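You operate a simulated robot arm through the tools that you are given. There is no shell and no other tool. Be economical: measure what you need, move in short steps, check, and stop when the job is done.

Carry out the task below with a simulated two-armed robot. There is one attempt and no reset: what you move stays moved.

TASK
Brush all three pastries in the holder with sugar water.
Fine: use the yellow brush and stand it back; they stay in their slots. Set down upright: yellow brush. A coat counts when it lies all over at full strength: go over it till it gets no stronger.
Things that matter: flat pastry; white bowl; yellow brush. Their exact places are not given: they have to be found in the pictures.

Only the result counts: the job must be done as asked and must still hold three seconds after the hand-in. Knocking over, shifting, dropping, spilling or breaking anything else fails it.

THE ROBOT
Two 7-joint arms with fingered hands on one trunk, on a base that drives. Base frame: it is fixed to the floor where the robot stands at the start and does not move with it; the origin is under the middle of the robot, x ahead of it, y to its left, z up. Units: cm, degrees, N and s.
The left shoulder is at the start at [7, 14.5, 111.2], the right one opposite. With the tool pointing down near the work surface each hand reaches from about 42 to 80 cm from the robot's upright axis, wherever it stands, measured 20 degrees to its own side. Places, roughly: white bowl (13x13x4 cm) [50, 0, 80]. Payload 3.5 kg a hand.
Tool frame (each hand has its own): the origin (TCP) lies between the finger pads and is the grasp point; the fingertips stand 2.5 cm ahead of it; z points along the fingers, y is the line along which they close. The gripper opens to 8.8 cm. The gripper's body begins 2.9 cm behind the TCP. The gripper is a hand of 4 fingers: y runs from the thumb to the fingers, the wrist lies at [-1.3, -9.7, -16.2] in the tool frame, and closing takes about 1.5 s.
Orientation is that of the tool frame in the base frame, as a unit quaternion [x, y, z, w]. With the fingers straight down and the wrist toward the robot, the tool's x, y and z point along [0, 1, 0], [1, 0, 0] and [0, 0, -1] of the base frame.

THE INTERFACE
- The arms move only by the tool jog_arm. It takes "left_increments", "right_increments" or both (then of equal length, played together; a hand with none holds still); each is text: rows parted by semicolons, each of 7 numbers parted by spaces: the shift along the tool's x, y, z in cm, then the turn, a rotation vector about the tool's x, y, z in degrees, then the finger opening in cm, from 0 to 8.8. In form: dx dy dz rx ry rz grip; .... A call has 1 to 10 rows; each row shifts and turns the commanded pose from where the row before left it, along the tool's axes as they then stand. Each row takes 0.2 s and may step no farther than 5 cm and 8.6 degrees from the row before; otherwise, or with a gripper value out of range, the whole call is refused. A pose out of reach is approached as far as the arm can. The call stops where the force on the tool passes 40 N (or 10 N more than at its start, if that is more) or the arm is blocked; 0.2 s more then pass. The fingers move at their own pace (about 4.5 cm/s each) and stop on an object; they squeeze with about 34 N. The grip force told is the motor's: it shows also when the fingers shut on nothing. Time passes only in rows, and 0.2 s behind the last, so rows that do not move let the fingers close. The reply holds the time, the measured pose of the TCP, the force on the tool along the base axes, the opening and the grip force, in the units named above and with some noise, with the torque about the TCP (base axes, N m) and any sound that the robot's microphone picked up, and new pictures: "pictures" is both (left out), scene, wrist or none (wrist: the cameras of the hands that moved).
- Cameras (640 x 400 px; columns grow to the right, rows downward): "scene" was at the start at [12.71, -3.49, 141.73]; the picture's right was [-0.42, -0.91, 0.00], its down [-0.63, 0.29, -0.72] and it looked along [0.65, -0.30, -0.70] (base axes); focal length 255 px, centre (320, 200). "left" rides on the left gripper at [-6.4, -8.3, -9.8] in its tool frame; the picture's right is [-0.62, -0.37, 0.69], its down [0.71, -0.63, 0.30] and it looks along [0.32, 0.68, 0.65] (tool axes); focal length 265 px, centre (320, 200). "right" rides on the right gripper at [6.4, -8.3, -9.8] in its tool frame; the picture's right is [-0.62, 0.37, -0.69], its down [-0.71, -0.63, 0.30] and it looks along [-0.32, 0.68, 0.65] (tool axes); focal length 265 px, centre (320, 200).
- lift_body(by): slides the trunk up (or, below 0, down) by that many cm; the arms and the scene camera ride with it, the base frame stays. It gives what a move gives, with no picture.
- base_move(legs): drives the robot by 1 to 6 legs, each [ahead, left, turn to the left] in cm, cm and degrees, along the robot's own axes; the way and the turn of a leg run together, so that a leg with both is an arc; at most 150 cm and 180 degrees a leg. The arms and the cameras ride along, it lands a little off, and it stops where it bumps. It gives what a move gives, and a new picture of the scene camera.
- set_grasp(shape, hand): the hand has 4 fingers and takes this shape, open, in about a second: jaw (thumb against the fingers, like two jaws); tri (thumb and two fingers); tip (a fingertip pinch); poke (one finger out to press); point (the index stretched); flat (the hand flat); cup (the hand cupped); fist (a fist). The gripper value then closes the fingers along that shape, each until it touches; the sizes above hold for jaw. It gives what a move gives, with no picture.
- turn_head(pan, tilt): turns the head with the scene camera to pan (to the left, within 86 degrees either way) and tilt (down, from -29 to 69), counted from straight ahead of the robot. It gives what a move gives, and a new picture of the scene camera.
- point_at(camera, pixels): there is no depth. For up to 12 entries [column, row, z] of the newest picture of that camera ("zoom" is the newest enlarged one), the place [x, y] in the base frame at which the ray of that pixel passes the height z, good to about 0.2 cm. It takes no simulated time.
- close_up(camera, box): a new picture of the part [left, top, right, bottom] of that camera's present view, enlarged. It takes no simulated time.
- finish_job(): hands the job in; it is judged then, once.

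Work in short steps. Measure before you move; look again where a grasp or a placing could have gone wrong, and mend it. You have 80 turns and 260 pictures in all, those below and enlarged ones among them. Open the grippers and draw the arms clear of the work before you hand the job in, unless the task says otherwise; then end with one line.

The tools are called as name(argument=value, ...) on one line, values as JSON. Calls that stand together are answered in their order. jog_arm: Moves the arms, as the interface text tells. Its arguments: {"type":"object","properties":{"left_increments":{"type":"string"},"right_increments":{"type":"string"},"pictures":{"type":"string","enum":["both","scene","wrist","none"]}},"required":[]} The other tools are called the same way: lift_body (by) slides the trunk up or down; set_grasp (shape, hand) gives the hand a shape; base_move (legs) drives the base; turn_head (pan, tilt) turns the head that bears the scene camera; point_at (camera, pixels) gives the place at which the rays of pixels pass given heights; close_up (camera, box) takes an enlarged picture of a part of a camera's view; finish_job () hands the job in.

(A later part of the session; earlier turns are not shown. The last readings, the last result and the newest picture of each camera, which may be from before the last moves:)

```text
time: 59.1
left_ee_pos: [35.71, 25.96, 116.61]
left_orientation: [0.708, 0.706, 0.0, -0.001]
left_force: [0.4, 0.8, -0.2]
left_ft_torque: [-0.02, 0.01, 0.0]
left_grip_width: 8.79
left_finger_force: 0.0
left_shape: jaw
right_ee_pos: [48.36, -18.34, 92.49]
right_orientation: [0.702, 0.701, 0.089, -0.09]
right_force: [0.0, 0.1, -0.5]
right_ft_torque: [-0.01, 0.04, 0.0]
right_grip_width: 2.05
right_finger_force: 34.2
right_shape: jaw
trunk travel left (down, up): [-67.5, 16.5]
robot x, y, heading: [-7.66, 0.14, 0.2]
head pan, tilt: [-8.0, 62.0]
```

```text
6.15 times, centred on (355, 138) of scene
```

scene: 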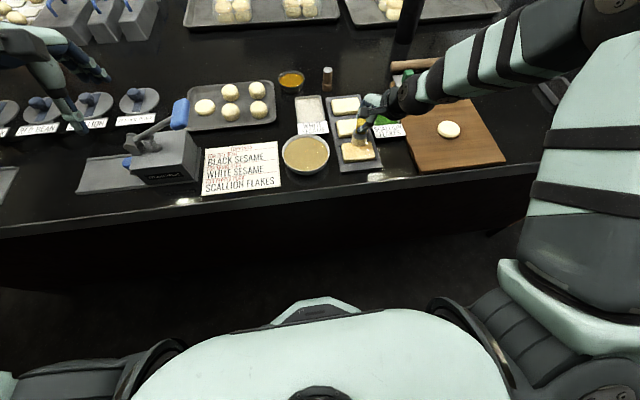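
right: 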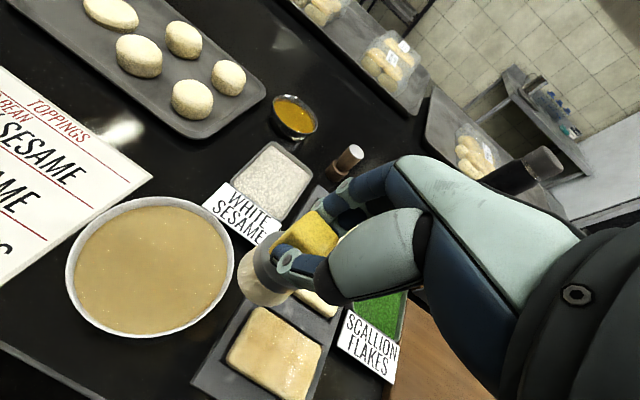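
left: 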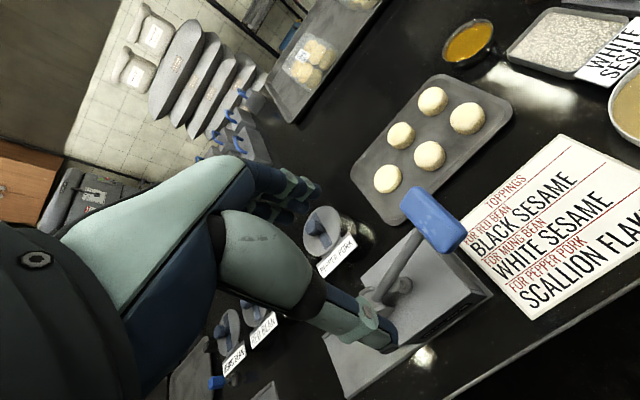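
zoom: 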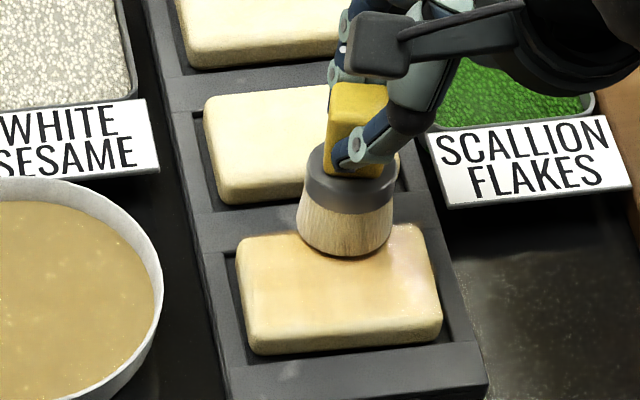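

At x 48.4 the brush hangs off the edge with no force, so I shorten strokes slightly (43.7–47.9) and continue.

jog_arm(right_increments="1.58 -0.4 -0.11 0 0 0 0;-0.125 0 0.484 0 0 0 0;0 -2.1 0 0 0 0 0;0 -2.1 0 0 0 0 0;1.58 0 -0.11 0 0 0 0;-0.125 0 0.484 0 0 0 0;0 2.1 0 0 0 0 0;0 2.1 0 0 0 0 0;1.58 0 -0.11 0 0 0 0;-0.125 0 0.484 0 0 0 0", pictures="none")

jog_arm(right_increments="0 -2.1 0 0 0 0 0;0 -2.1 0 0 0 0 0;0 2.1 0 0 0 0 0;0 2.1 0 0 0 0 0;-1.33 0 -0.86 0 0 0 0;-0.125 0 0.484 0 0 0 0;0 -2.1 0 0 0 0 0;0 -2.1 0 0 0 0 0;-1.33 0 -0.86 0 0 0 0;-0.125 0 0.484 0 0 0 0", pictures="scene")

close_up(camera="scene", box=[320, 105, 390, 170])

```text
time: 61.3
left_ee_pos: [35.54, 25.88, 116.79]
left_orientation: [0.707, 0.707, -0.001, 0.0]
left_force: [-1.4, -0.1, 0.3]
left_ft_torque: [-0.02, -0.03, -0.01]
left_grip_width: 8.75
left_finger_force: 0.0
left_shape: jaw
right_ee_pos: [47.96, -13.84, 92.56]
right_orientation: [0.702, 0.701, 0.089, -0.09]
right_force: [-0.1, 0.2, -1.0]
right_ft_torque: [0.01, 0.0, -0.03]
right_grip_width: 2.06
right_finger_force: 34.1
right_shape: jaw
trunk travel left (down, up): [-67.5, 16.5]
robot x, y, heading: [-7.59, 0.18, 0.0]
head pan, tilt: [-8.0, 62.0]
```

```text
time: 63.5
left_ee_pos: [35.55, 25.99, 116.66]
left_orientation: [0.707, 0.707, 0.0, 0.0]
left_force: [0.5, -0.3, 0.4]
left_ft_torque: [0.0, -0.03, 0.01]
left_grip_width: 8.75
left_finger_force: 0.0
left_shape: jaw
right_ee_pos: [43.6, -16.94, 92.66]
right_orientation: [0.702, 0.701, 0.09, -0.088]
right_force: [0.0, 0.0, 0.4]
right_ft_torque: [0.05, 0.0, -0.02]
right_grip_width: 2.07
right_finger_force: 33.9
right_shape: jaw
trunk travel left (down, up): [-67.5, 16.5]
robot x, y, heading: [-7.92, -0.06, -0.3]
head pan, tilt: [-8.0, 62.0]
```

scene: 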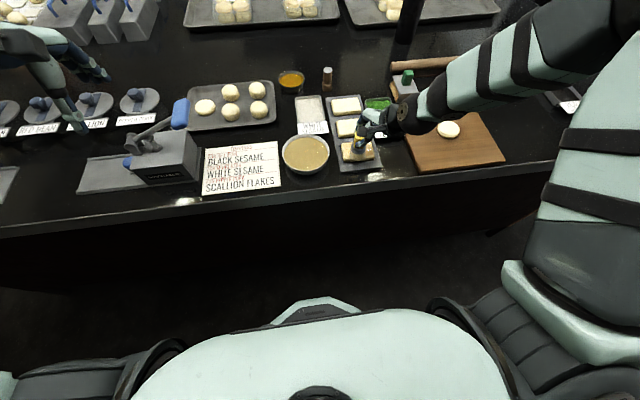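

```text
6.15 times, centred on (355, 138) of scene
```

zoom: 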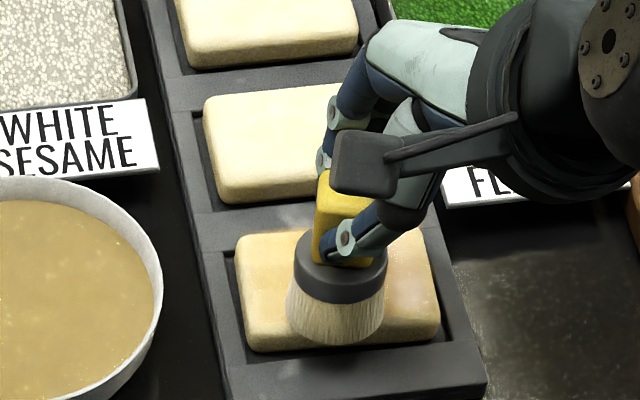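

Forces near zero at the edges, so I press 0.15 cm deeper and finish the return pass, then lift clear and look.

jog_arm(right_increments="-0.04 0 0.145 0 0 0 0;0 2.1 0 0 0 0 0;0 2.1 0 0 0 0 0;-1.33 0 -0.86 0 0 0 0;-0.125 0 0.484 0 0 0 0;0 -2.1 0 0 0 0 0;0 -2.1 0 0 0 0 0;-1.33 0 -0.86 0 0 0 0;-0.125 0 0.484 0 0 0 0;0 2.1 0 0 0 0 0", pictures="none")

jog_arm(right_increments="0 2.1 0 0 0 0 0;-1.33 0 -0.86 0 0 0 0;-0.125 0 0.484 0 0 0 0;0 -2.1 0 0 0 0 0;0 -2.1 0 0 0 0 0;0.25 0 -1 0 0 0 0;1 0 -4 0 0 0 0;-4 0 -1 0 0 0 0;0 0 0 0 0 0 0;0 0 0 0 0 0 0", pictures="both")

close_up(camera="scene", box=[320, 105, 390, 170])

close_up(camera="right", box=[80, 130, 300, 330])

```text
time: 65.7
left_ee_pos: [35.61, 25.91, 116.69]
left_orientation: [0.707, 0.707, 0.0, 0.0]
left_force: [0.5, 0.6, -0.3]
left_ft_torque: [0.02, 0.03, 0.0]
left_grip_width: 8.77
left_finger_force: 0.0
left_shape: jaw
right_ee_pos: [45.76, -19.64, 92.51]
right_orientation: [0.7, 0.702, 0.089, -0.09]
right_force: [-2.0, 0.9, 6.1]
right_ft_torque: [0.09, 0.14, 0.05]
right_grip_width: 1.94
right_finger_force: 34.4
right_shape: jaw
trunk travel left (down, up): [-67.5, 16.5]
robot x, y, heading: [-7.93, 0.02, -0.0]
head pan, tilt: [-8.0, 62.0]
```

```text
time: 67.9
left_ee_pos: [35.55, 26.06, 116.82]
left_orientation: [0.707, 0.707, -0.001, 0.0]
left_force: [0.1, -0.1, 0.6]
left_ft_torque: [-0.01, -0.01, -0.01]
left_grip_width: 8.77
left_finger_force: 0.0
left_shape: jaw
right_ee_pos: [43.68, -25.5, 97.66]
right_orientation: [0.702, 0.701, 0.089, -0.09]
right_force: [-0.5, 0.3, -0.5]
right_ft_torque: [-0.02, 0.0, -0.01]
right_grip_width: 1.9
right_finger_force: 34.1
right_shape: jaw
trunk travel left (down, up): [-67.5, 16.5]
robot x, y, heading: [-7.87, -0.4, 0.1]
head pan, tilt: [-8.0, 62.0]
```

scene: 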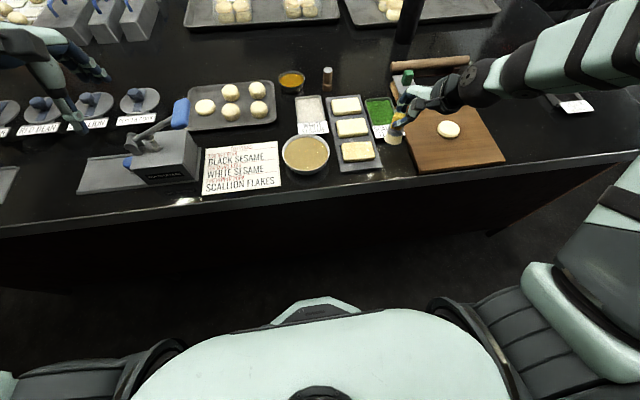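
right: 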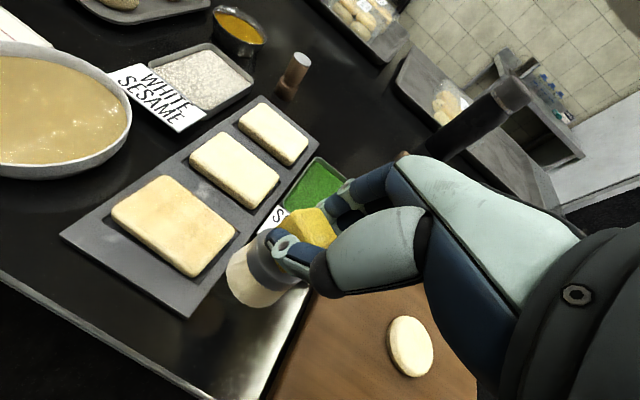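

```text
6.15 times, centred on (355, 138) of scene
```

zoom: 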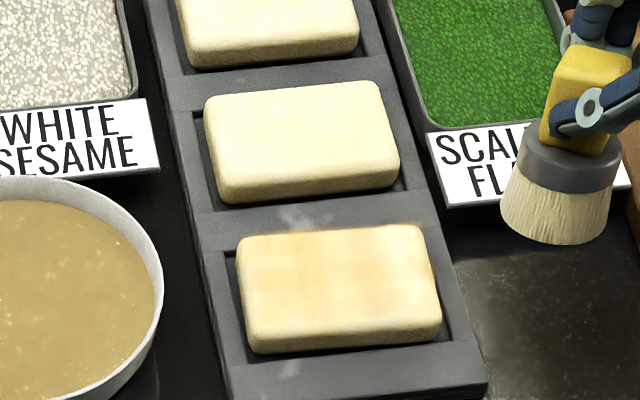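

```text
2.00 times, centred on (190, 230) of right
```

zoom: 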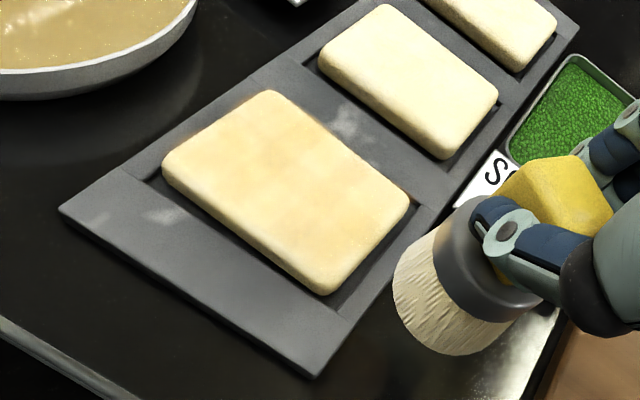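

I look closely at the coat and at the brush in the hand.

close_up(camera="scene", box=[335, 135, 385, 170])

close_up(camera="right", box=[100, 160, 240, 285])

close_up(camera="scene", box=[370, 85, 430, 150])

```text
11.43 times, centred on (360, 152) of scene
```

zoom: 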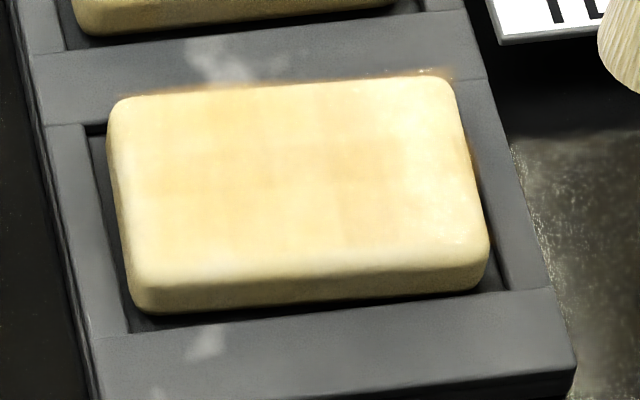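

```text
3.20 times, centred on (170, 222) of right
```

zoom: 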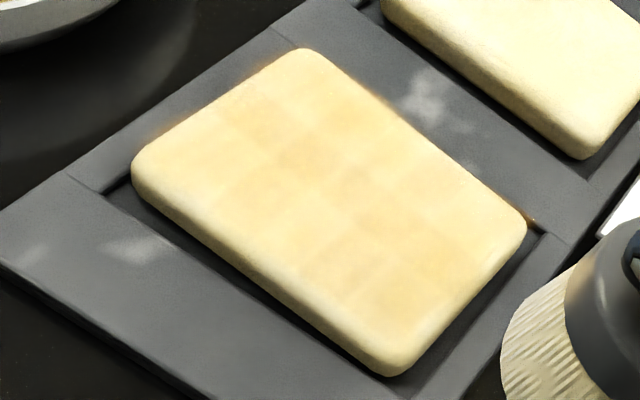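

```text
6.15 times, centred on (400, 118) of scene
```

zoom: 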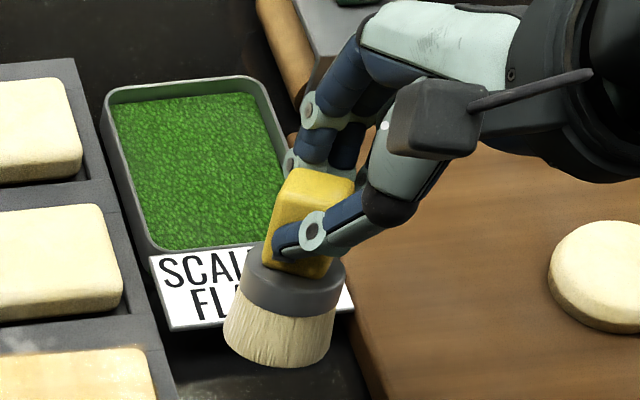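

The coat covers the whole top, with cells of slightly different strength. I measure the brush's axis again before the next pass.

point_at(camera="zoom", pixels=[[315, 185, 97.7], [278, 338, 90.7], [222, 328, 90.7], [334, 340, 90.7], [240, 275, 93.8], [346, 285, 93.8]])

close_up(camera="right", box=[210, 180, 370, 330])

```text
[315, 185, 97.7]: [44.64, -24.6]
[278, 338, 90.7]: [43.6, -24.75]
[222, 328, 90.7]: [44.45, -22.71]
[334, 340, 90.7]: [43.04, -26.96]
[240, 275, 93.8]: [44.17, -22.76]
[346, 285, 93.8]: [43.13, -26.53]
```

```text
2.67 times, centred on (290, 255) of right
```

zoom: 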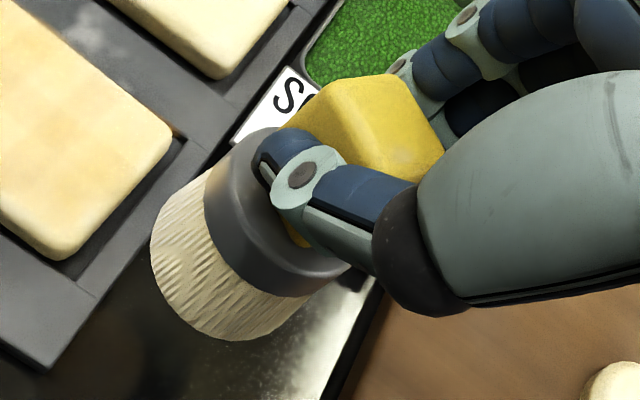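

The brush is near vertical, offset about +0.65 cm in y. I re-wet it at the bowl.

jog_arm(right_increments="4.22 0.38 1.09 0 0 0 0;4.22 0.38 1.09 0 0 0 0;4.22 0.38 1.09 0 0 0 0;4.22 0.38 1.09 0 0 0 0;4.22 0.38 1.09 0 0 0 0;-0.75 0 2.9 0 0 0 0;-0.4 0 1.5 0 0 0 0;-0.23 0 0.92 0 0 0 0;0 0 0 0 0 0 0;0 0 0 0 0 0 0", pictures="none")

jog_arm(right_increments="0.35 0 -1.35 0 0 0 0;1 0 -3.9 0 0 0 0;-4.2 -0.46 -1.09 0 0 0 0;-4.2 -0.46 -1.09 0 0 0 0;-4.2 -0.46 -1.09 0 0 0 0;-4.2 -0.46 -1.09 0 0 0 0;-0.5 0 2 0 0 0 0;-0.5 0 2 0 0 0 0;-0.25 0 0.95 0 0 0 0;0 0 0 0 0 0 0", pictures="scene")

close_up(camera="scene", box=[320, 105, 390, 170])

```text
time: 70.1
left_ee_pos: [35.47, 25.92, 116.76]
left_orientation: [0.707, 0.707, 0.001, 0.0]
left_force: [1.3, 0.1, 0.1]
left_ft_torque: [-0.03, 0.02, 0.01]
left_grip_width: 8.77
left_finger_force: 0.1
left_shape: jaw
right_ee_pos: [45.47, -3.75, 92.12]
right_orientation: [0.701, 0.701, 0.089, -0.089]
right_force: [0.3, -0.3, 1.7]
right_ft_torque: [0.05, 0.02, -0.02]
right_grip_width: 1.89
right_finger_force: 34.0
right_shape: jaw
trunk travel left (down, up): [-67.5, 16.5]
robot x, y, heading: [-8.07, -0.11, -0.0]
head pan, tilt: [-8.0, 62.0]
```

```text
time: 72.3
left_ee_pos: [35.52, 26.0, 116.68]
left_orientation: [0.708, 0.706, 0.0, 0.001]
left_force: [0.1, 0.8, 0.1]
left_ft_torque: [0.0, -0.01, 0.01]
left_grip_width: 8.76
left_finger_force: 0.1
left_shape: jaw
right_ee_pos: [43.82, -21.04, 92.47]
right_orientation: [0.701, 0.702, 0.091, -0.088]
right_force: [0.0, -0.3, 7.4]
right_ft_torque: [0.04, -0.08, 0.0]
right_grip_width: 1.91
right_finger_force: 34.0
right_shape: jaw
trunk travel left (down, up): [-67.5, 16.5]
robot x, y, heading: [-7.94, -0.23, -0.2]
head pan, tilt: [-8.0, 62.0]
```

scene: 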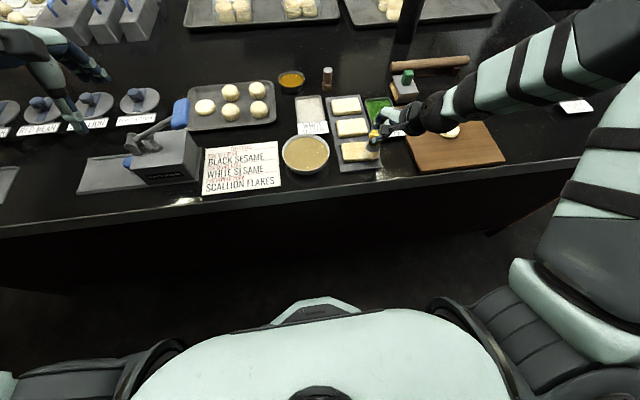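

```text
6.15 times, centred on (355, 138) of scene
```

zoom: 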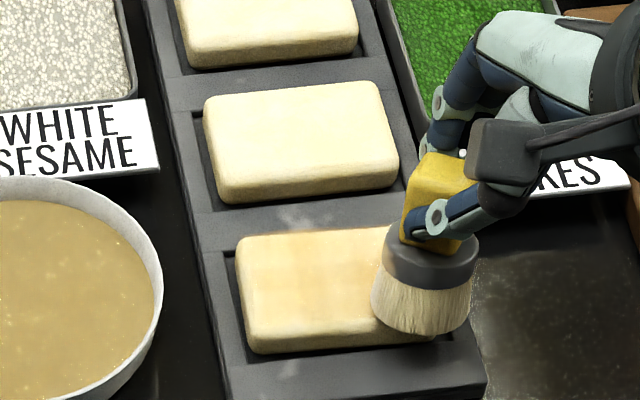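

7 N contact at the corner. I run the six-column pass again.

jog_arm(right_increments="0 1.95 0 0 0 0 0;0 1.95 0 0 0 0 0;1.48 0 -0.134 0 0 0 0;-0.125 0 0.484 0 0 0 0;0 -1.95 0 0 0 0 0;0 -1.95 0 0 0 0 0;1.48 0 -0.134 0 0 0 0;-0.125 0 0.484 0 0 0 0;0 1.95 0 0 0 0 0;0 1.95 0 0 0 0 0", pictures="none")

jog_arm(right_increments="1.48 0 -0.134 0 0 0 0;-0.125 0 0.484 0 0 0 0;0 -1.95 0 0 0 0 0;0 -1.95 0 0 0 0 0;1.48 0 -0.134 0 0 0 0;-0.125 0 0.484 0 0 0 0;0 1.95 0 0 0 0 0;0 1.95 0 0 0 0 0;1.48 0 -0.134 0 0 0 0;-0.125 0 0.484 0 0 0 0", pictures="none")

jog_arm(right_increments="0 -1.95 0 0 0 0 0;0 -1.95 0 0 0 0 0;0.25 0 -1 0 0 0 0;1 0 -4 0 0 0 0;4 0.5 0.8 0 0 0 0;4 0.5 0.8 0 0 0 0;0 0 0 0 0 0 0;0 0 0 0 0 0 0", pictures="both")

close_up(camera="scene", box=[335, 135, 385, 170])

close_up(camera="scene", box=[280, 95, 390, 190])

```text
time: 74.5
left_ee_pos: [35.62, 25.98, 116.69]
left_orientation: [0.707, 0.707, -0.001, -0.001]
left_force: [0.3, 0.4, 0.5]
left_ft_torque: [0.01, -0.02, 0.01]
left_grip_width: 8.73
left_finger_force: 0.2
left_shape: jaw
right_ee_pos: [47.83, -18.24, 92.39]
right_orientation: [0.701, 0.701, 0.089, -0.089]
right_force: [0.8, 0.5, 2.4]
right_ft_torque: [-0.02, 0.0, 0.01]
right_grip_width: 1.91
right_finger_force: 33.7
right_shape: jaw
trunk travel left (down, up): [-67.5, 16.5]
robot x, y, heading: [-8.3, -0.26, 0.0]
head pan, tilt: [-8.0, 62.0]
```

```text
time: 76.7
left_ee_pos: [35.63, 25.87, 116.68]
left_orientation: [0.707, 0.707, -0.001, 0.0]
left_force: [0.2, 0.4, -0.3]
left_ft_torque: [0.02, 0.02, -0.03]
left_grip_width: 8.75
left_finger_force: 0.1
left_shape: jaw
right_ee_pos: [47.73, -14.04, 92.55]
right_orientation: [0.701, 0.702, 0.089, -0.09]
right_force: [0.1, -0.3, 0.6]
right_ft_torque: [0.0, -0.01, 0.03]
right_grip_width: 1.89
right_finger_force: 33.8
right_shape: jaw
trunk travel left (down, up): [-67.5, 16.5]
robot x, y, heading: [-7.82, 0.06, -0.1]
head pan, tilt: [-8.0, 62.0]
```

```text
time: 78.5
left_ee_pos: [35.68, 25.91, 116.65]
left_orientation: [0.707, 0.707, -0.001, 0.0]
left_force: [0.3, 0.8, 1.5]
left_ft_torque: [0.04, 0.01, 0.0]
left_grip_width: 8.77
left_finger_force: 0.0
left_shape: jaw
right_ee_pos: [44.65, -5.73, 98.07]
right_orientation: [0.701, 0.701, 0.089, -0.091]
right_force: [-0.7, 0.4, -1.1]
right_ft_torque: [-0.03, -0.01, 0.0]
right_grip_width: 1.87
right_finger_force: 34.2
right_shape: jaw
trunk travel left (down, up): [-67.5, 16.5]
robot x, y, heading: [-7.59, -0.26, 0.0]
head pan, tilt: [-8.0, 62.0]
```

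scene: 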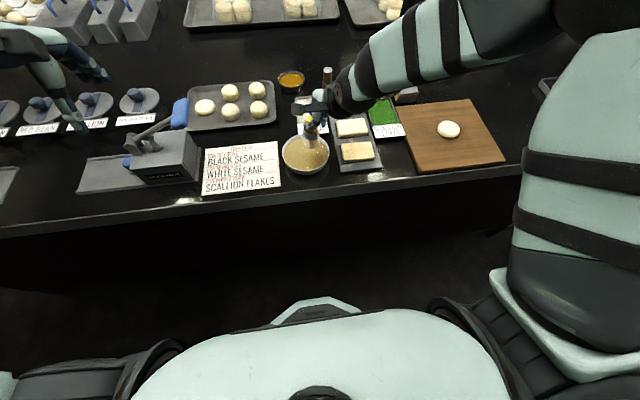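
right: 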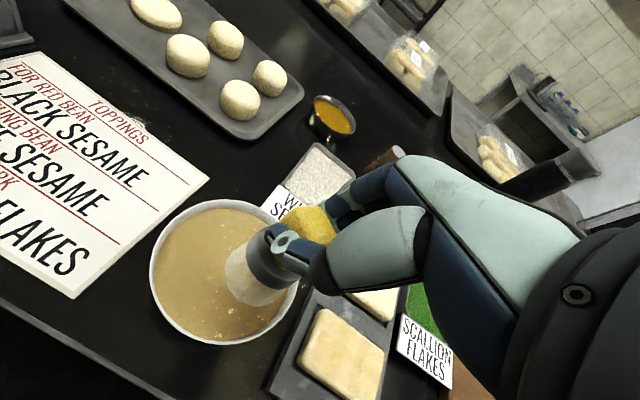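

```text
11.43 times, centred on (360, 152) of scene
```

zoom: 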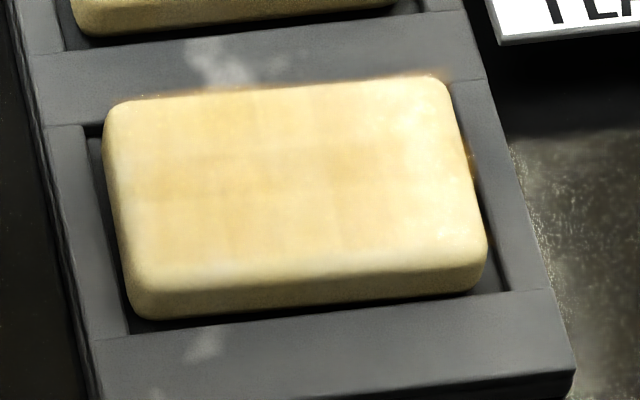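

```text
4.21 times, centred on (335, 142) of scene
```

zoom: 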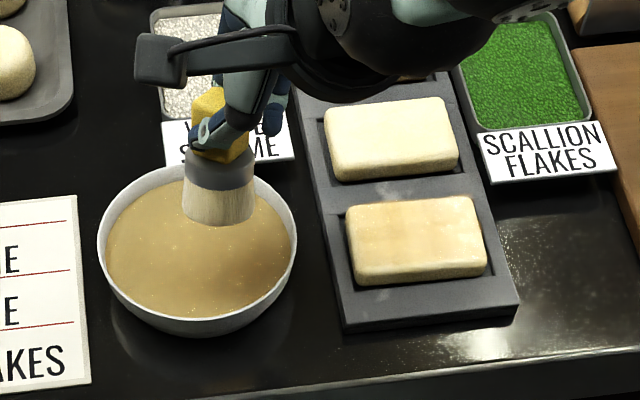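

The near pastry no longer changes (faint bands are overlaps), so it is saturated. I re-wet and go to the middle pastry's -y end.

jog_arm(right_increments="1.94 0.9 0.5 0 0 0 0;-0.7 0 2.7 0 0 0 0;-0.5 0 1.95 0 0 0 0;-0.29 0 1.1 0 0 0 0;0 0 0 0 0 0 0;0 0 0 0 0 0 0", pictures="none")

jog_arm(right_increments="0.5 0 -1.9 0 0 0 0;1 0 -3.9 0 0 0 0;-3.34 1.38 -0.862 0 0 0 0;-3.34 1.38 -0.862 0 0 0 0;-3.34 1.38 -0.862 0 0 0 0;-3.34 1.38 -0.862 0 0 0 0;-3.34 1.38 -0.862 0 0 0 0;-0.7 0 2.7 0 0 0 0;-0.55 0 2.1 0 0 0 0;0 0 0 0 0 0 0", pictures="both")

close_up(camera="scene", box=[325, 85, 405, 165])

```text
time: 79.9
left_ee_pos: [35.54, 25.88, 116.78]
left_orientation: [0.707, 0.707, 0.0, 0.001]
left_force: [0.2, -0.7, 0.0]
left_ft_torque: [0.01, 0.03, 0.01]
left_grip_width: 8.78
left_finger_force: 0.0
left_shape: jaw
right_ee_pos: [45.73, -3.79, 92.19]
right_orientation: [0.701, 0.702, 0.09, -0.089]
right_force: [-0.1, -0.4, -0.6]
right_ft_torque: [-0.01, -0.03, 0.0]
right_grip_width: 1.89
right_finger_force: 33.4
right_shape: jaw
trunk travel left (down, up): [-67.5, 16.5]
robot x, y, heading: [-7.79, 0.21, -0.3]
head pan, tilt: [-8.0, 62.0]
```

```text
time: 82.1
left_ee_pos: [35.52, 25.89, 116.78]
left_orientation: [0.707, 0.707, 0.0, 0.0]
left_force: [0.4, 0.2, 0.1]
left_ft_torque: [0.0, 0.02, -0.01]
left_grip_width: 8.76
left_finger_force: 0.0
left_shape: jaw
right_ee_pos: [52.46, -21.07, 93.11]
right_orientation: [0.702, 0.701, 0.089, -0.089]
right_force: [0.1, 0.5, -0.3]
right_ft_torque: [-0.03, 0.02, 0.01]
right_grip_width: 1.89
right_finger_force: 33.8
right_shape: jaw
trunk travel left (down, up): [-67.5, 16.5]
robot x, y, heading: [-8.0, 0.07, -0.1]
head pan, tilt: [-8.0, 62.0]
```

scene: 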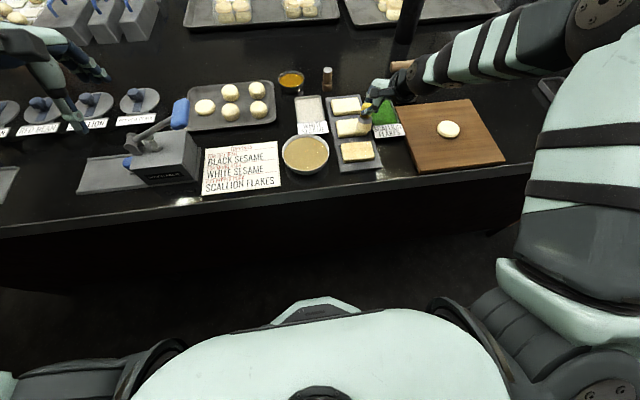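
right: 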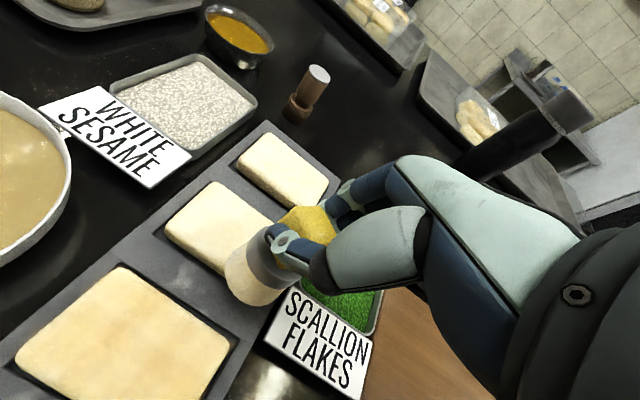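

```text
5.00 times, centred on (365, 125) of scene
```

zoom: 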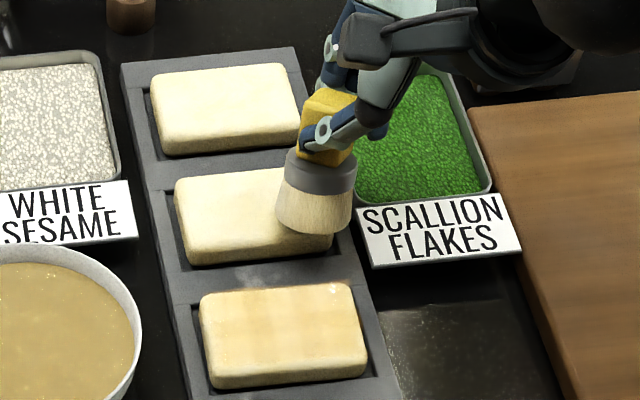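

The brush hovers over the middle pastry's -y/front corner. I press down and run the forward pass.

jog_arm(right_increments="-0.16 0 0.63 0 0 0 0;0 0 0 0 0 0 0;0 1.95 0 0 0 0 0;0 1.95 0 0 0 0 0;1.48 0 -0.134 0 0 0 0;-0.125 0 0.484 0 0 0 0;0 -1.95 0 0 0 0 0;0 -1.95 0 0 0 0 0;1.48 0 -0.134 0 0 0 0;-0.125 0 0.484 0 0 0 0", pictures="none")

jog_arm(right_increments="0 1.95 0 0 0 0 0;0 1.95 0 0 0 0 0;1.48 0 -0.134 0 0 0 0;-0.125 0 0.484 0 0 0 0;0 -1.95 0 0 0 0 0;0 -1.95 0 0 0 0 0;1.48 0 -0.134 0 0 0 0;-0.125 0 0.484 0 0 0 0;0 1.95 0 0 0 0 0;0 1.95 0 0 0 0 0", pictures="none")

jog_arm(right_increments="1.48 0 -0.134 0 0 0 0;-0.125 0 0.484 0 0 0 0;0 -1.95 0 0 0 0 0;0 -1.95 0 0 0 0 0;0 1.95 0 0 0 0 0;0 1.95 0 0 0 0 0;0 0 0 0 0 0 0", pictures="scene")

close_up(camera="scene", box=[310, 85, 390, 165])

```text
time: 84.3
left_ee_pos: [35.53, 25.96, 116.82]
left_orientation: [0.707, 0.708, 0.0, 0.001]
left_force: [0.3, 0.0, 0.1]
left_ft_torque: [0.02, -0.01, -0.01]
left_grip_width: 8.76
left_finger_force: 0.1
left_shape: jaw
right_ee_pos: [52.65, -18.32, 92.38]
right_orientation: [0.702, 0.701, 0.089, -0.089]
right_force: [0.0, 0.5, -0.6]
right_ft_torque: [0.01, 0.02, 0.01]
right_grip_width: 1.91
right_finger_force: 33.9
right_shape: jaw
trunk travel left (down, up): [-67.5, 16.5]
robot x, y, heading: [-7.67, 0.17, 0.2]
head pan, tilt: [-8.0, 62.0]
```

```text
time: 86.5
left_ee_pos: [35.6, 25.88, 116.74]
left_orientation: [0.707, 0.707, 0.0, 0.001]
left_force: [1.0, 0.8, 0.0]
left_ft_torque: [0.0, 0.0, 0.05]
left_grip_width: 8.75
left_finger_force: 0.0
left_shape: jaw
right_ee_pos: [56.66, -15.63, 92.5]
right_orientation: [0.702, 0.701, 0.089, -0.09]
right_force: [-0.4, 0.6, -1.0]
right_ft_torque: [-0.01, 0.01, 0.0]
right_grip_width: 1.9
right_finger_force: 34.6
right_shape: jaw
trunk travel left (down, up): [-67.5, 16.5]
robot x, y, heading: [-7.68, 0.26, -0.1]
head pan, tilt: [-8.0, 62.0]
```

```text
time: 88.1
left_ee_pos: [35.59, 25.88, 116.82]
left_orientation: [0.708, 0.707, 0.001, 0.0]
left_force: [0.0, -0.5, 0.6]
left_ft_torque: [0.03, -0.03, -0.01]
left_grip_width: 8.75
left_finger_force: 0.0
left_shape: jaw
right_ee_pos: [56.54, -14.18, 92.58]
right_orientation: [0.701, 0.701, 0.089, -0.089]
right_force: [-0.9, -0.3, -0.4]
right_ft_torque: [0.0, 0.0, 0.02]
right_grip_width: 1.9
right_finger_force: 34.3
right_shape: jaw
trunk travel left (down, up): [-67.5, 16.5]
robot x, y, heading: [-7.68, -0.29, -0.1]
head pan, tilt: [-8.0, 62.0]
```

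scene: 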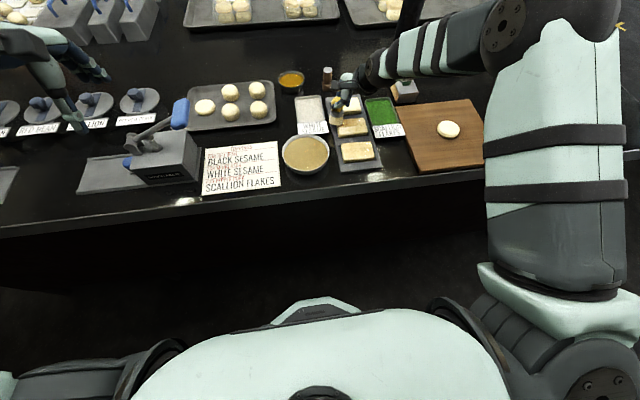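

```text
5.00 times, centred on (350, 125) of scene
```

zoom: 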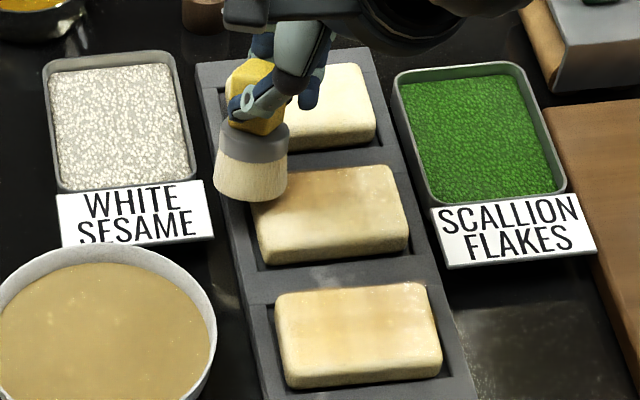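

The middle pastry is taking colour. I make the return pass slightly lower.

jog_arm(right_increments="-0.03 0 0.12 0 0 0 0;0 -2.1 0 0 0 0 0;0 -2.1 0 0 0 0 0;-1.23 0 -0.834 0 0 0 0;-0.125 0 0.484 0 0 0 0;0 2.1 0 0 0 0 0;0 2.1 0 0 0 0 0;-1.23 0 -0.834 0 0 0 0;-0.125 0 0.484 0 0 0 0;0 -2.1 0 0 0 0 0", pictures="none")

jog_arm(right_increments="0 -2.1 0 0 0 0 0;-1.23 0 -0.834 0 0 0 0;-0.125 0 0.484 0 0 0 0;0 2.1 0 0 0 0 0;0 2.1 0 0 0 0 0;-1.23 0 -0.834 0 0 0 0;-0.125 0 0.484 0 0 0 0;0 -2.1 0 0 0 0 0;0 -2.1 0 0 0 0 0;-1.23 0 -0.834 0 0 0 0", pictures="none")

jog_arm(right_increments="-0.125 0 0.484 0 0 0 0;0 2.1 0 0 0 0 0;0 2.1 0 0 0 0 0;0.5 0 -2 0 0 0 0;1 0 -4 0 0 0 0;4 -2 1 0 0 0 0;4 -2 1 0 0 0 0;4 -2 1 0 0 0 0;4 -2 1 0 0 0 0;0 0 0 0 0 0 0", pictures="both")

close_up(camera="scene", box=[315, 85, 395, 175])

close_up(camera="scene", box=[330, 112, 380, 145])

```text
time: 90.3
left_ee_pos: [35.44, 25.89, 116.69]
left_orientation: [0.707, 0.707, 0.0, -0.001]
left_force: [-0.6, 0.4, -0.3]
left_ft_torque: [0.01, 0.02, -0.03]
left_grip_width: 8.77
left_finger_force: 0.0
left_shape: jaw
right_ee_pos: [54.31, -16.98, 92.45]
right_orientation: [0.702, 0.701, 0.09, -0.09]
right_force: [0.3, -0.2, 0.7]
right_ft_torque: [0.01, -0.07, 0.01]
right_grip_width: 1.88
right_finger_force: 34.0
right_shape: jaw
trunk travel left (down, up): [-67.5, 16.5]
robot x, y, heading: [-8.14, -0.32, 0.3]
head pan, tilt: [-8.0, 62.0]
```

```text
time: 92.5
left_ee_pos: [35.68, 25.82, 116.76]
left_orientation: [0.707, 0.707, -0.001, -0.001]
left_force: [-0.3, 0.8, -0.3]
left_ft_torque: [0.01, 0.03, -0.02]
left_grip_width: 8.76
left_finger_force: 0.1
left_shape: jaw
right_ee_pos: [52.25, -21.12, 92.73]
right_orientation: [0.701, 0.702, 0.089, -0.089]
right_force: [0.4, 0.4, -0.4]
right_ft_torque: [0.02, 0.01, 0.0]
right_grip_width: 1.89
right_finger_force: 33.9
right_shape: jaw
trunk travel left (down, up): [-67.5, 16.5]
robot x, y, heading: [-8.31, 0.24, -0.1]
head pan, tilt: [-8.0, 62.0]
```

```text
time: 94.7
left_ee_pos: [35.73, 25.68, 116.65]
left_orientation: [0.707, 0.707, 0.0, 0.0]
left_force: [0.8, 0.0, 0.1]
left_ft_torque: [0.0, -0.02, 0.0]
left_grip_width: 8.77
left_finger_force: 0.0
left_shape: jaw
right_ee_pos: [48.49, -4.62, 98.67]
right_orientation: [0.701, 0.702, 0.089, -0.089]
right_force: [-0.6, -0.9, -0.4]
right_ft_torque: [0.01, -0.03, -0.01]
right_grip_width: 1.86
right_finger_force: 33.7
right_shape: jaw
trunk travel left (down, up): [-67.5, 16.5]
robot x, y, heading: [-7.94, -0.08, -0.1]
head pan, tilt: [-8.0, 62.0]
```

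scene: 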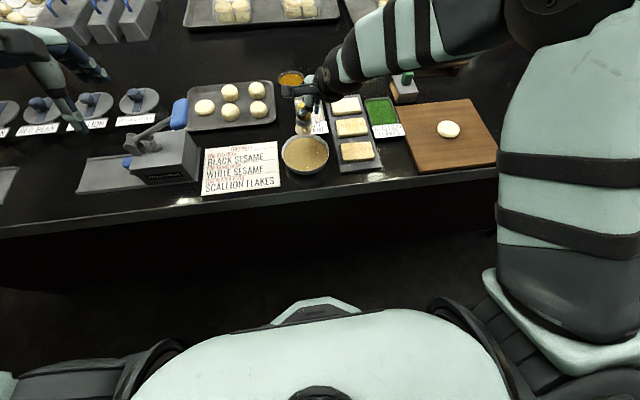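
right: 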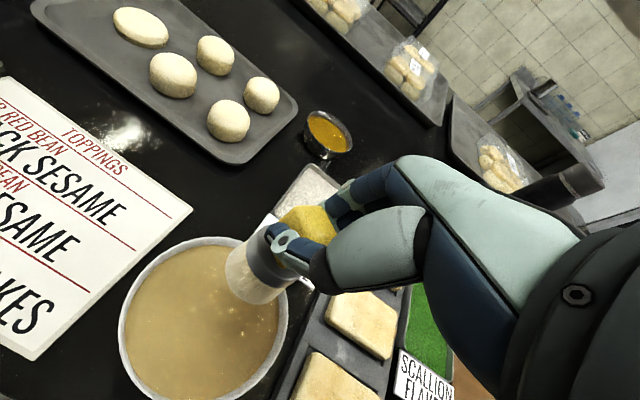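

```text
4.44 times, centred on (355, 130) of scene
```

zoom: 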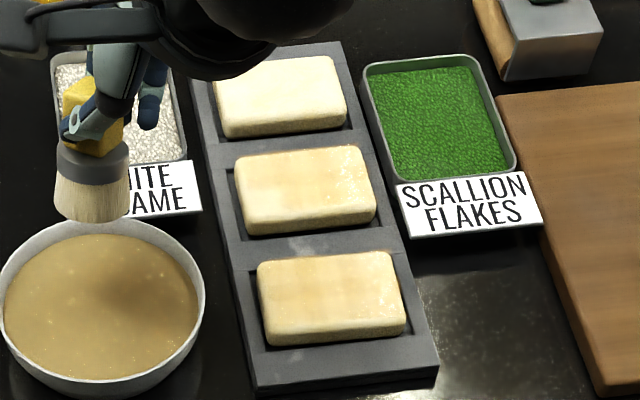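

```text
12.12 times, centred on (355, 128) of scene
```

zoom: 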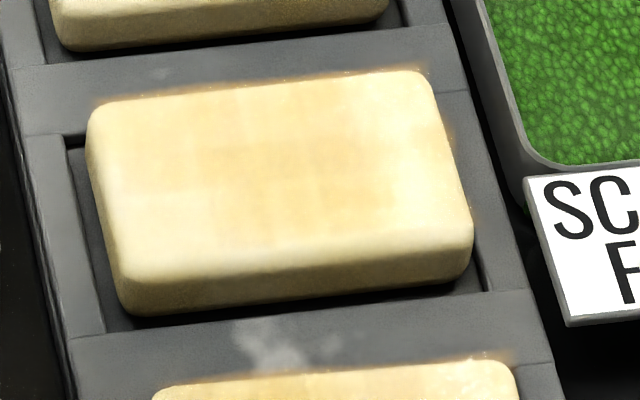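

The middle pastry's +y end is still a bit pale. I re-wet and run another pass starting at the +y end.

jog_arm(right_increments="0.77 -3 0.2 0 0 0 0;-0.75 0 2.9 0 0 0 0;-0.5 0 1.95 0 0 0 0;-0.42 0 1.63 0 0 0 0;0 0 0 0 0 0 0;0 0 0 0 0 0 0;0.5 0 -1.9 0 0 0 0;1 0 -3.9 0 0 0 0;-3.03 2.3 -0.78 0 0 0 0;-3.03 2.3 -0.78 0 0 0 0", pictures="none")

jog_arm(right_increments="-3.03 2.3 -0.78 0 0 0 0;-0.7 0 2.7 0 0 0 0;-0.55 0 2.12 0 0 0 0;-0.18 0 0.7 0 0 0 0;0 2 0 0 0 0 0;0 2 0 0 0 0 0;-1.23 0 -0.834 0 0 0 0;-0.125 0 0.484 0 0 0 0;0 -2 0 0 0 0 0;0 -2 0 0 0 0 0", pictures="scene")

close_up(camera="scene", box=[315, 85, 395, 175])

```text
time: 96.9
left_ee_pos: [35.81, 25.84, 116.64]
left_orientation: [0.707, 0.707, 0.0, 0.0]
left_force: [-0.8, -0.2, 1.0]
left_ft_torque: [-0.02, 0.0, -0.01]
left_grip_width: 8.73
left_finger_force: 0.0
left_shape: jaw
right_ee_pos: [50.15, -10.39, 97.9]
right_orientation: [0.701, 0.702, 0.089, -0.09]
right_force: [0.9, 0.5, -1.2]
right_ft_torque: [0.02, -0.01, 0.0]
right_grip_width: 1.88
right_finger_force: 33.8
right_shape: jaw
trunk travel left (down, up): [-67.5, 16.5]
robot x, y, heading: [-7.74, -0.19, 0.1]
head pan, tilt: [-8.0, 62.0]
```

```text
time: 99.1
left_ee_pos: [35.46, 25.93, 116.81]
left_orientation: [0.707, 0.707, 0.0, -0.001]
left_force: [-0.6, 0.7, 0.3]
left_ft_torque: [0.0, -0.02, 0.0]
left_grip_width: 8.78
left_finger_force: 0.0
left_shape: jaw
right_ee_pos: [52.24, -14.52, 92.42]
right_orientation: [0.701, 0.701, 0.09, -0.089]
right_force: [2.6, 0.0, 7.0]
right_ft_torque: [0.01, -0.14, 0.06]
right_grip_width: 1.88
right_finger_force: 33.9
right_shape: jaw
trunk travel left (down, up): [-67.5, 16.5]
robot x, y, heading: [-8.03, 0.15, -0.0]
head pan, tilt: [-8.0, 62.0]
```

scene: 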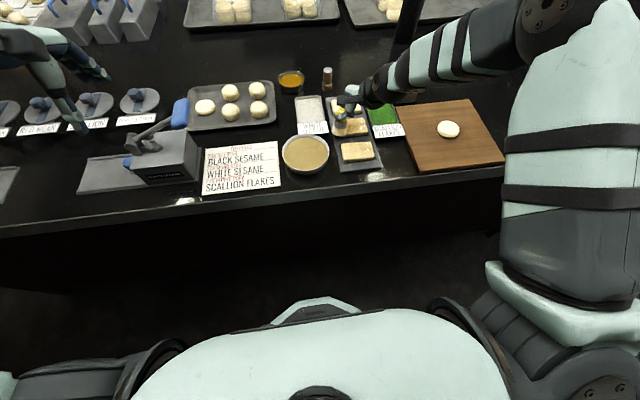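

```text
4.44 times, centred on (355, 130) of scene
```

zoom: 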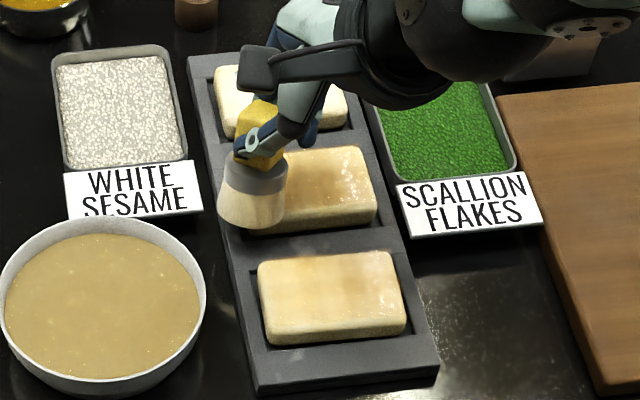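

Good contact (7 N). I continue stepping toward -y to finish this pass.

jog_arm(right_increments="-1.23 0 -0.834 0 0 0 0;-0.125 0 0.484 0 0 0 0;0 2 0 0 0 0 0;0 2 0 0 0 0 0;-1.23 0 -0.834 0 0 0 0;-0.125 0 0.484 0 0 0 0;0 -2 0 0 0 0 0;0 -2 0 0 0 0 0;-1.23 0 -0.834 0 0 0 0;-0.125 0 0.484 0 0 0 0", pictures="none")

jog_arm(right_increments="0 2 0 0 0 0 0;0 2 0 0 0 0 0;-1.23 0 -0.834 0 0 0 0;-0.125 0 0.484 0 0 0 0;0 -2 0 0 0 0 0;0 -2 0 0 0 0 0;0.5 0 -2 0 0 0 0;1 0 -4 0 0 0 0;4 -1 1 0 0 0 0;4 -1 1 0 0 0 0", pictures="none")

jog_arm(right_increments="4.3 -2.4 1.1 0 0 0 0;4.3 -2.4 1.1 0 0 0 0;0 0 0 0 0 0 0;0 0 0 0 0 0 0", pictures="both")

close_up(camera="scene", box=[315, 85, 395, 175])

close_up(camera="scene", box=[330, 112, 380, 145])

```text
time: 101.3
left_ee_pos: [35.45, 25.97, 116.85]
left_orientation: [0.707, 0.707, -0.001, 0.001]
left_force: [-0.6, 0.3, 0.1]
left_ft_torque: [-0.04, 0.0, 0.01]
left_grip_width: 8.77
left_finger_force: 0.1
left_shape: jaw
right_ee_pos: [52.33, -18.76, 92.31]
right_orientation: [0.701, 0.702, 0.09, -0.088]
right_force: [1.5, -0.4, 4.1]
right_ft_torque: [0.02, -0.06, 0.02]
right_grip_width: 1.88
right_finger_force: 33.9
right_shape: jaw
trunk travel left (down, up): [-67.5, 16.5]
robot x, y, heading: [-7.9, 0.11, -0.3]
head pan, tilt: [-8.0, 62.0]
```

```text
time: 103.5
left_ee_pos: [35.55, 26.14, 116.63]
left_orientation: [0.707, 0.707, 0.0, 0.001]
left_force: [-0.9, 0.5, 0.7]
left_ft_torque: [-0.02, 0.0, -0.02]
left_grip_width: 8.72
left_finger_force: 0.2
left_shape: jaw
right_ee_pos: [50.34, -11.77, 98.44]
right_orientation: [0.701, 0.702, 0.088, -0.089]
right_force: [0.4, -0.2, 0.1]
right_ft_torque: [-0.03, 0.0, -0.05]
right_grip_width: 1.85
right_finger_force: 33.8
right_shape: jaw
trunk travel left (down, up): [-67.5, 16.5]
robot x, y, heading: [-7.94, 0.27, -0.1]
head pan, tilt: [-8.0, 62.0]
```

```text
refused: row 1 steps farther than a row can; nothing moved
```

```text
4.44 times, centred on (355, 130) of scene
```

zoom: 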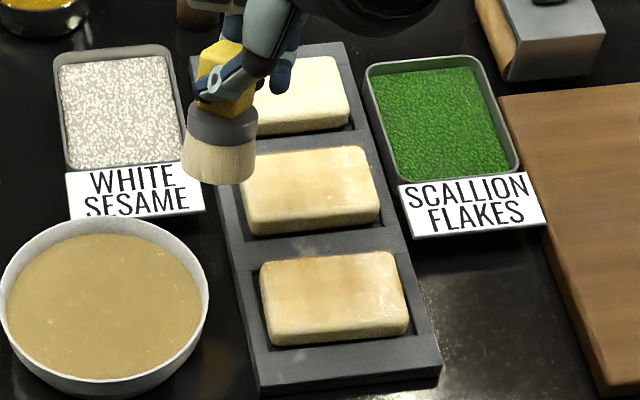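

```text
12.12 times, centred on (355, 128) of scene
```

zoom: 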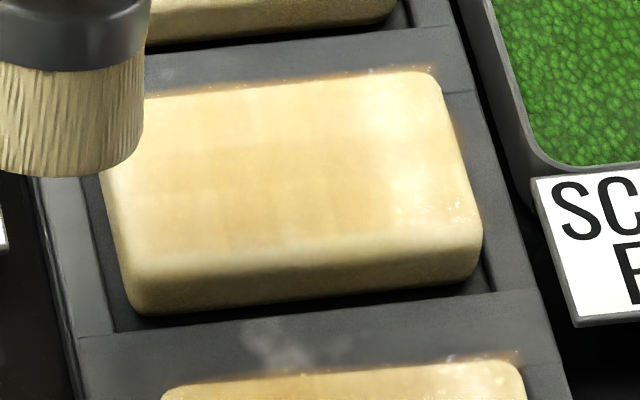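

Middle pastry is now even. I re-wet (smaller steps) and then go to the far pastry's +y end.

jog_arm(right_increments="3.86 -2.42 1 0 0 0 0;3.86 -2.42 1 0 0 0 0;-0.75 0 2.9 0 0 0 0;-0.5 0 1.95 0 0 0 0;-0.36 0 1.4 0 0 0 0;0 0 0 0 0 0 0;0 0 0 0 0 0 0;0.5 0 -1.9 0 0 0 0;1 0 -3.9 0 0 0 0", pictures="none")

jog_arm(right_increments="-2.33 3.88 -0.6 0 0 0 0;-2.33 3.88 -0.6 0 0 0 0;-2.33 3.88 -0.6 0 0 0 0;-2.33 3.88 -0.6 0 0 0 0;-0.7 0 2.7 0 0 0 0;-0.5 0 1.9 0 0 0 0;0 0 0 0 0 0 0", pictures="both")

close_up(camera="scene", box=[305, 70, 385, 150])

```text
time: 105.5
left_ee_pos: [35.41, 25.89, 116.85]
left_orientation: [0.707, 0.707, 0.001, 0.001]
left_force: [-0.5, 0.4, 0.6]
left_ft_torque: [0.01, 0.01, 0.0]
left_grip_width: 8.75
left_finger_force: 0.1
left_shape: jaw
right_ee_pos: [45.27, -4.02, 98.07]
right_orientation: [0.702, 0.701, 0.089, -0.089]
right_force: [-1.0, 0.0, -0.5]
right_ft_torque: [-0.04, -0.03, -0.05]
right_grip_width: 1.85
right_finger_force: 34.3
right_shape: jaw
trunk travel left (down, up): [-67.5, 16.5]
robot x, y, heading: [-8.21, -0.51, 0.1]
head pan, tilt: [-8.0, 62.0]
```

```text
time: 107.1
left_ee_pos: [35.62, 25.83, 116.65]
left_orientation: [0.707, 0.707, 0.0, 0.0]
left_force: [0.3, 0.0, -0.2]
left_ft_torque: [0.01, -0.03, -0.04]
left_grip_width: 8.74
left_finger_force: 0.1
left_shape: jaw
right_ee_pos: [61.1, -13.6, 93.18]
right_orientation: [0.701, 0.701, 0.089, -0.09]
right_force: [0.2, -0.5, -0.4]
right_ft_torque: [0.0, 0.01, 0.01]
right_grip_width: 1.84
right_finger_force: 34.0
right_shape: jaw
trunk travel left (down, up): [-67.5, 16.5]
robot x, y, heading: [-7.67, -0.06, -0.1]
head pan, tilt: [-8.0, 62.0]
```

scene: 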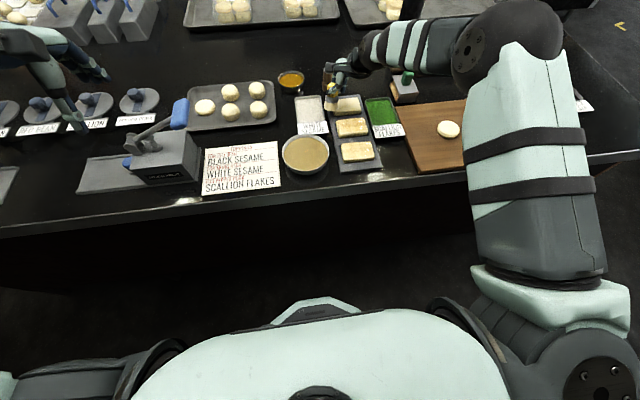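
right: 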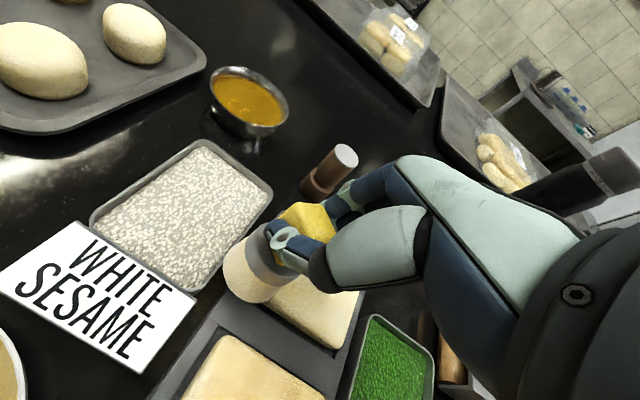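

```text
5.00 times, centred on (345, 110) of scene
```

zoom: 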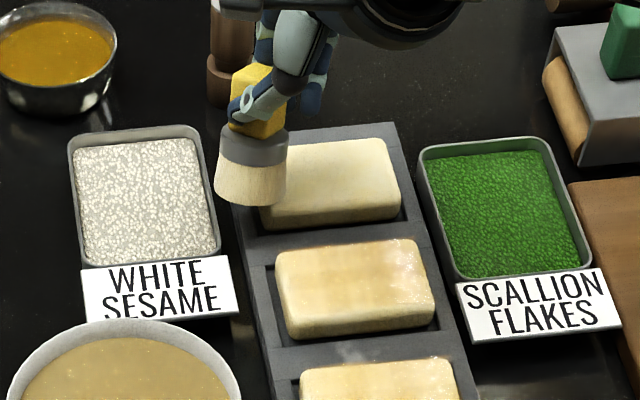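

I check how near the sesame tray's rim is before descending.

point_at(camera="zoom", pixels=[[205, 140, 85], [218, 250, 85], [215, 190, 86.2], [287, 190, 86.2], [250, 200, 86.2], [270, 150, 85.5], [385, 140, 85.5], [400, 205, 85.5], [265, 215, 85.5], [225, 80, 83]])

```text
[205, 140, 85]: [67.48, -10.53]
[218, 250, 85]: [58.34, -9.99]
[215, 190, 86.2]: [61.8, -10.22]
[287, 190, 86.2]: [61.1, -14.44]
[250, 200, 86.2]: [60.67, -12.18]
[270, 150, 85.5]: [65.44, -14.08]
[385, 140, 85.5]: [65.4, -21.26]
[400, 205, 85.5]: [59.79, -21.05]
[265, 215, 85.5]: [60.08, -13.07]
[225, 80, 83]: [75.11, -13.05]
```

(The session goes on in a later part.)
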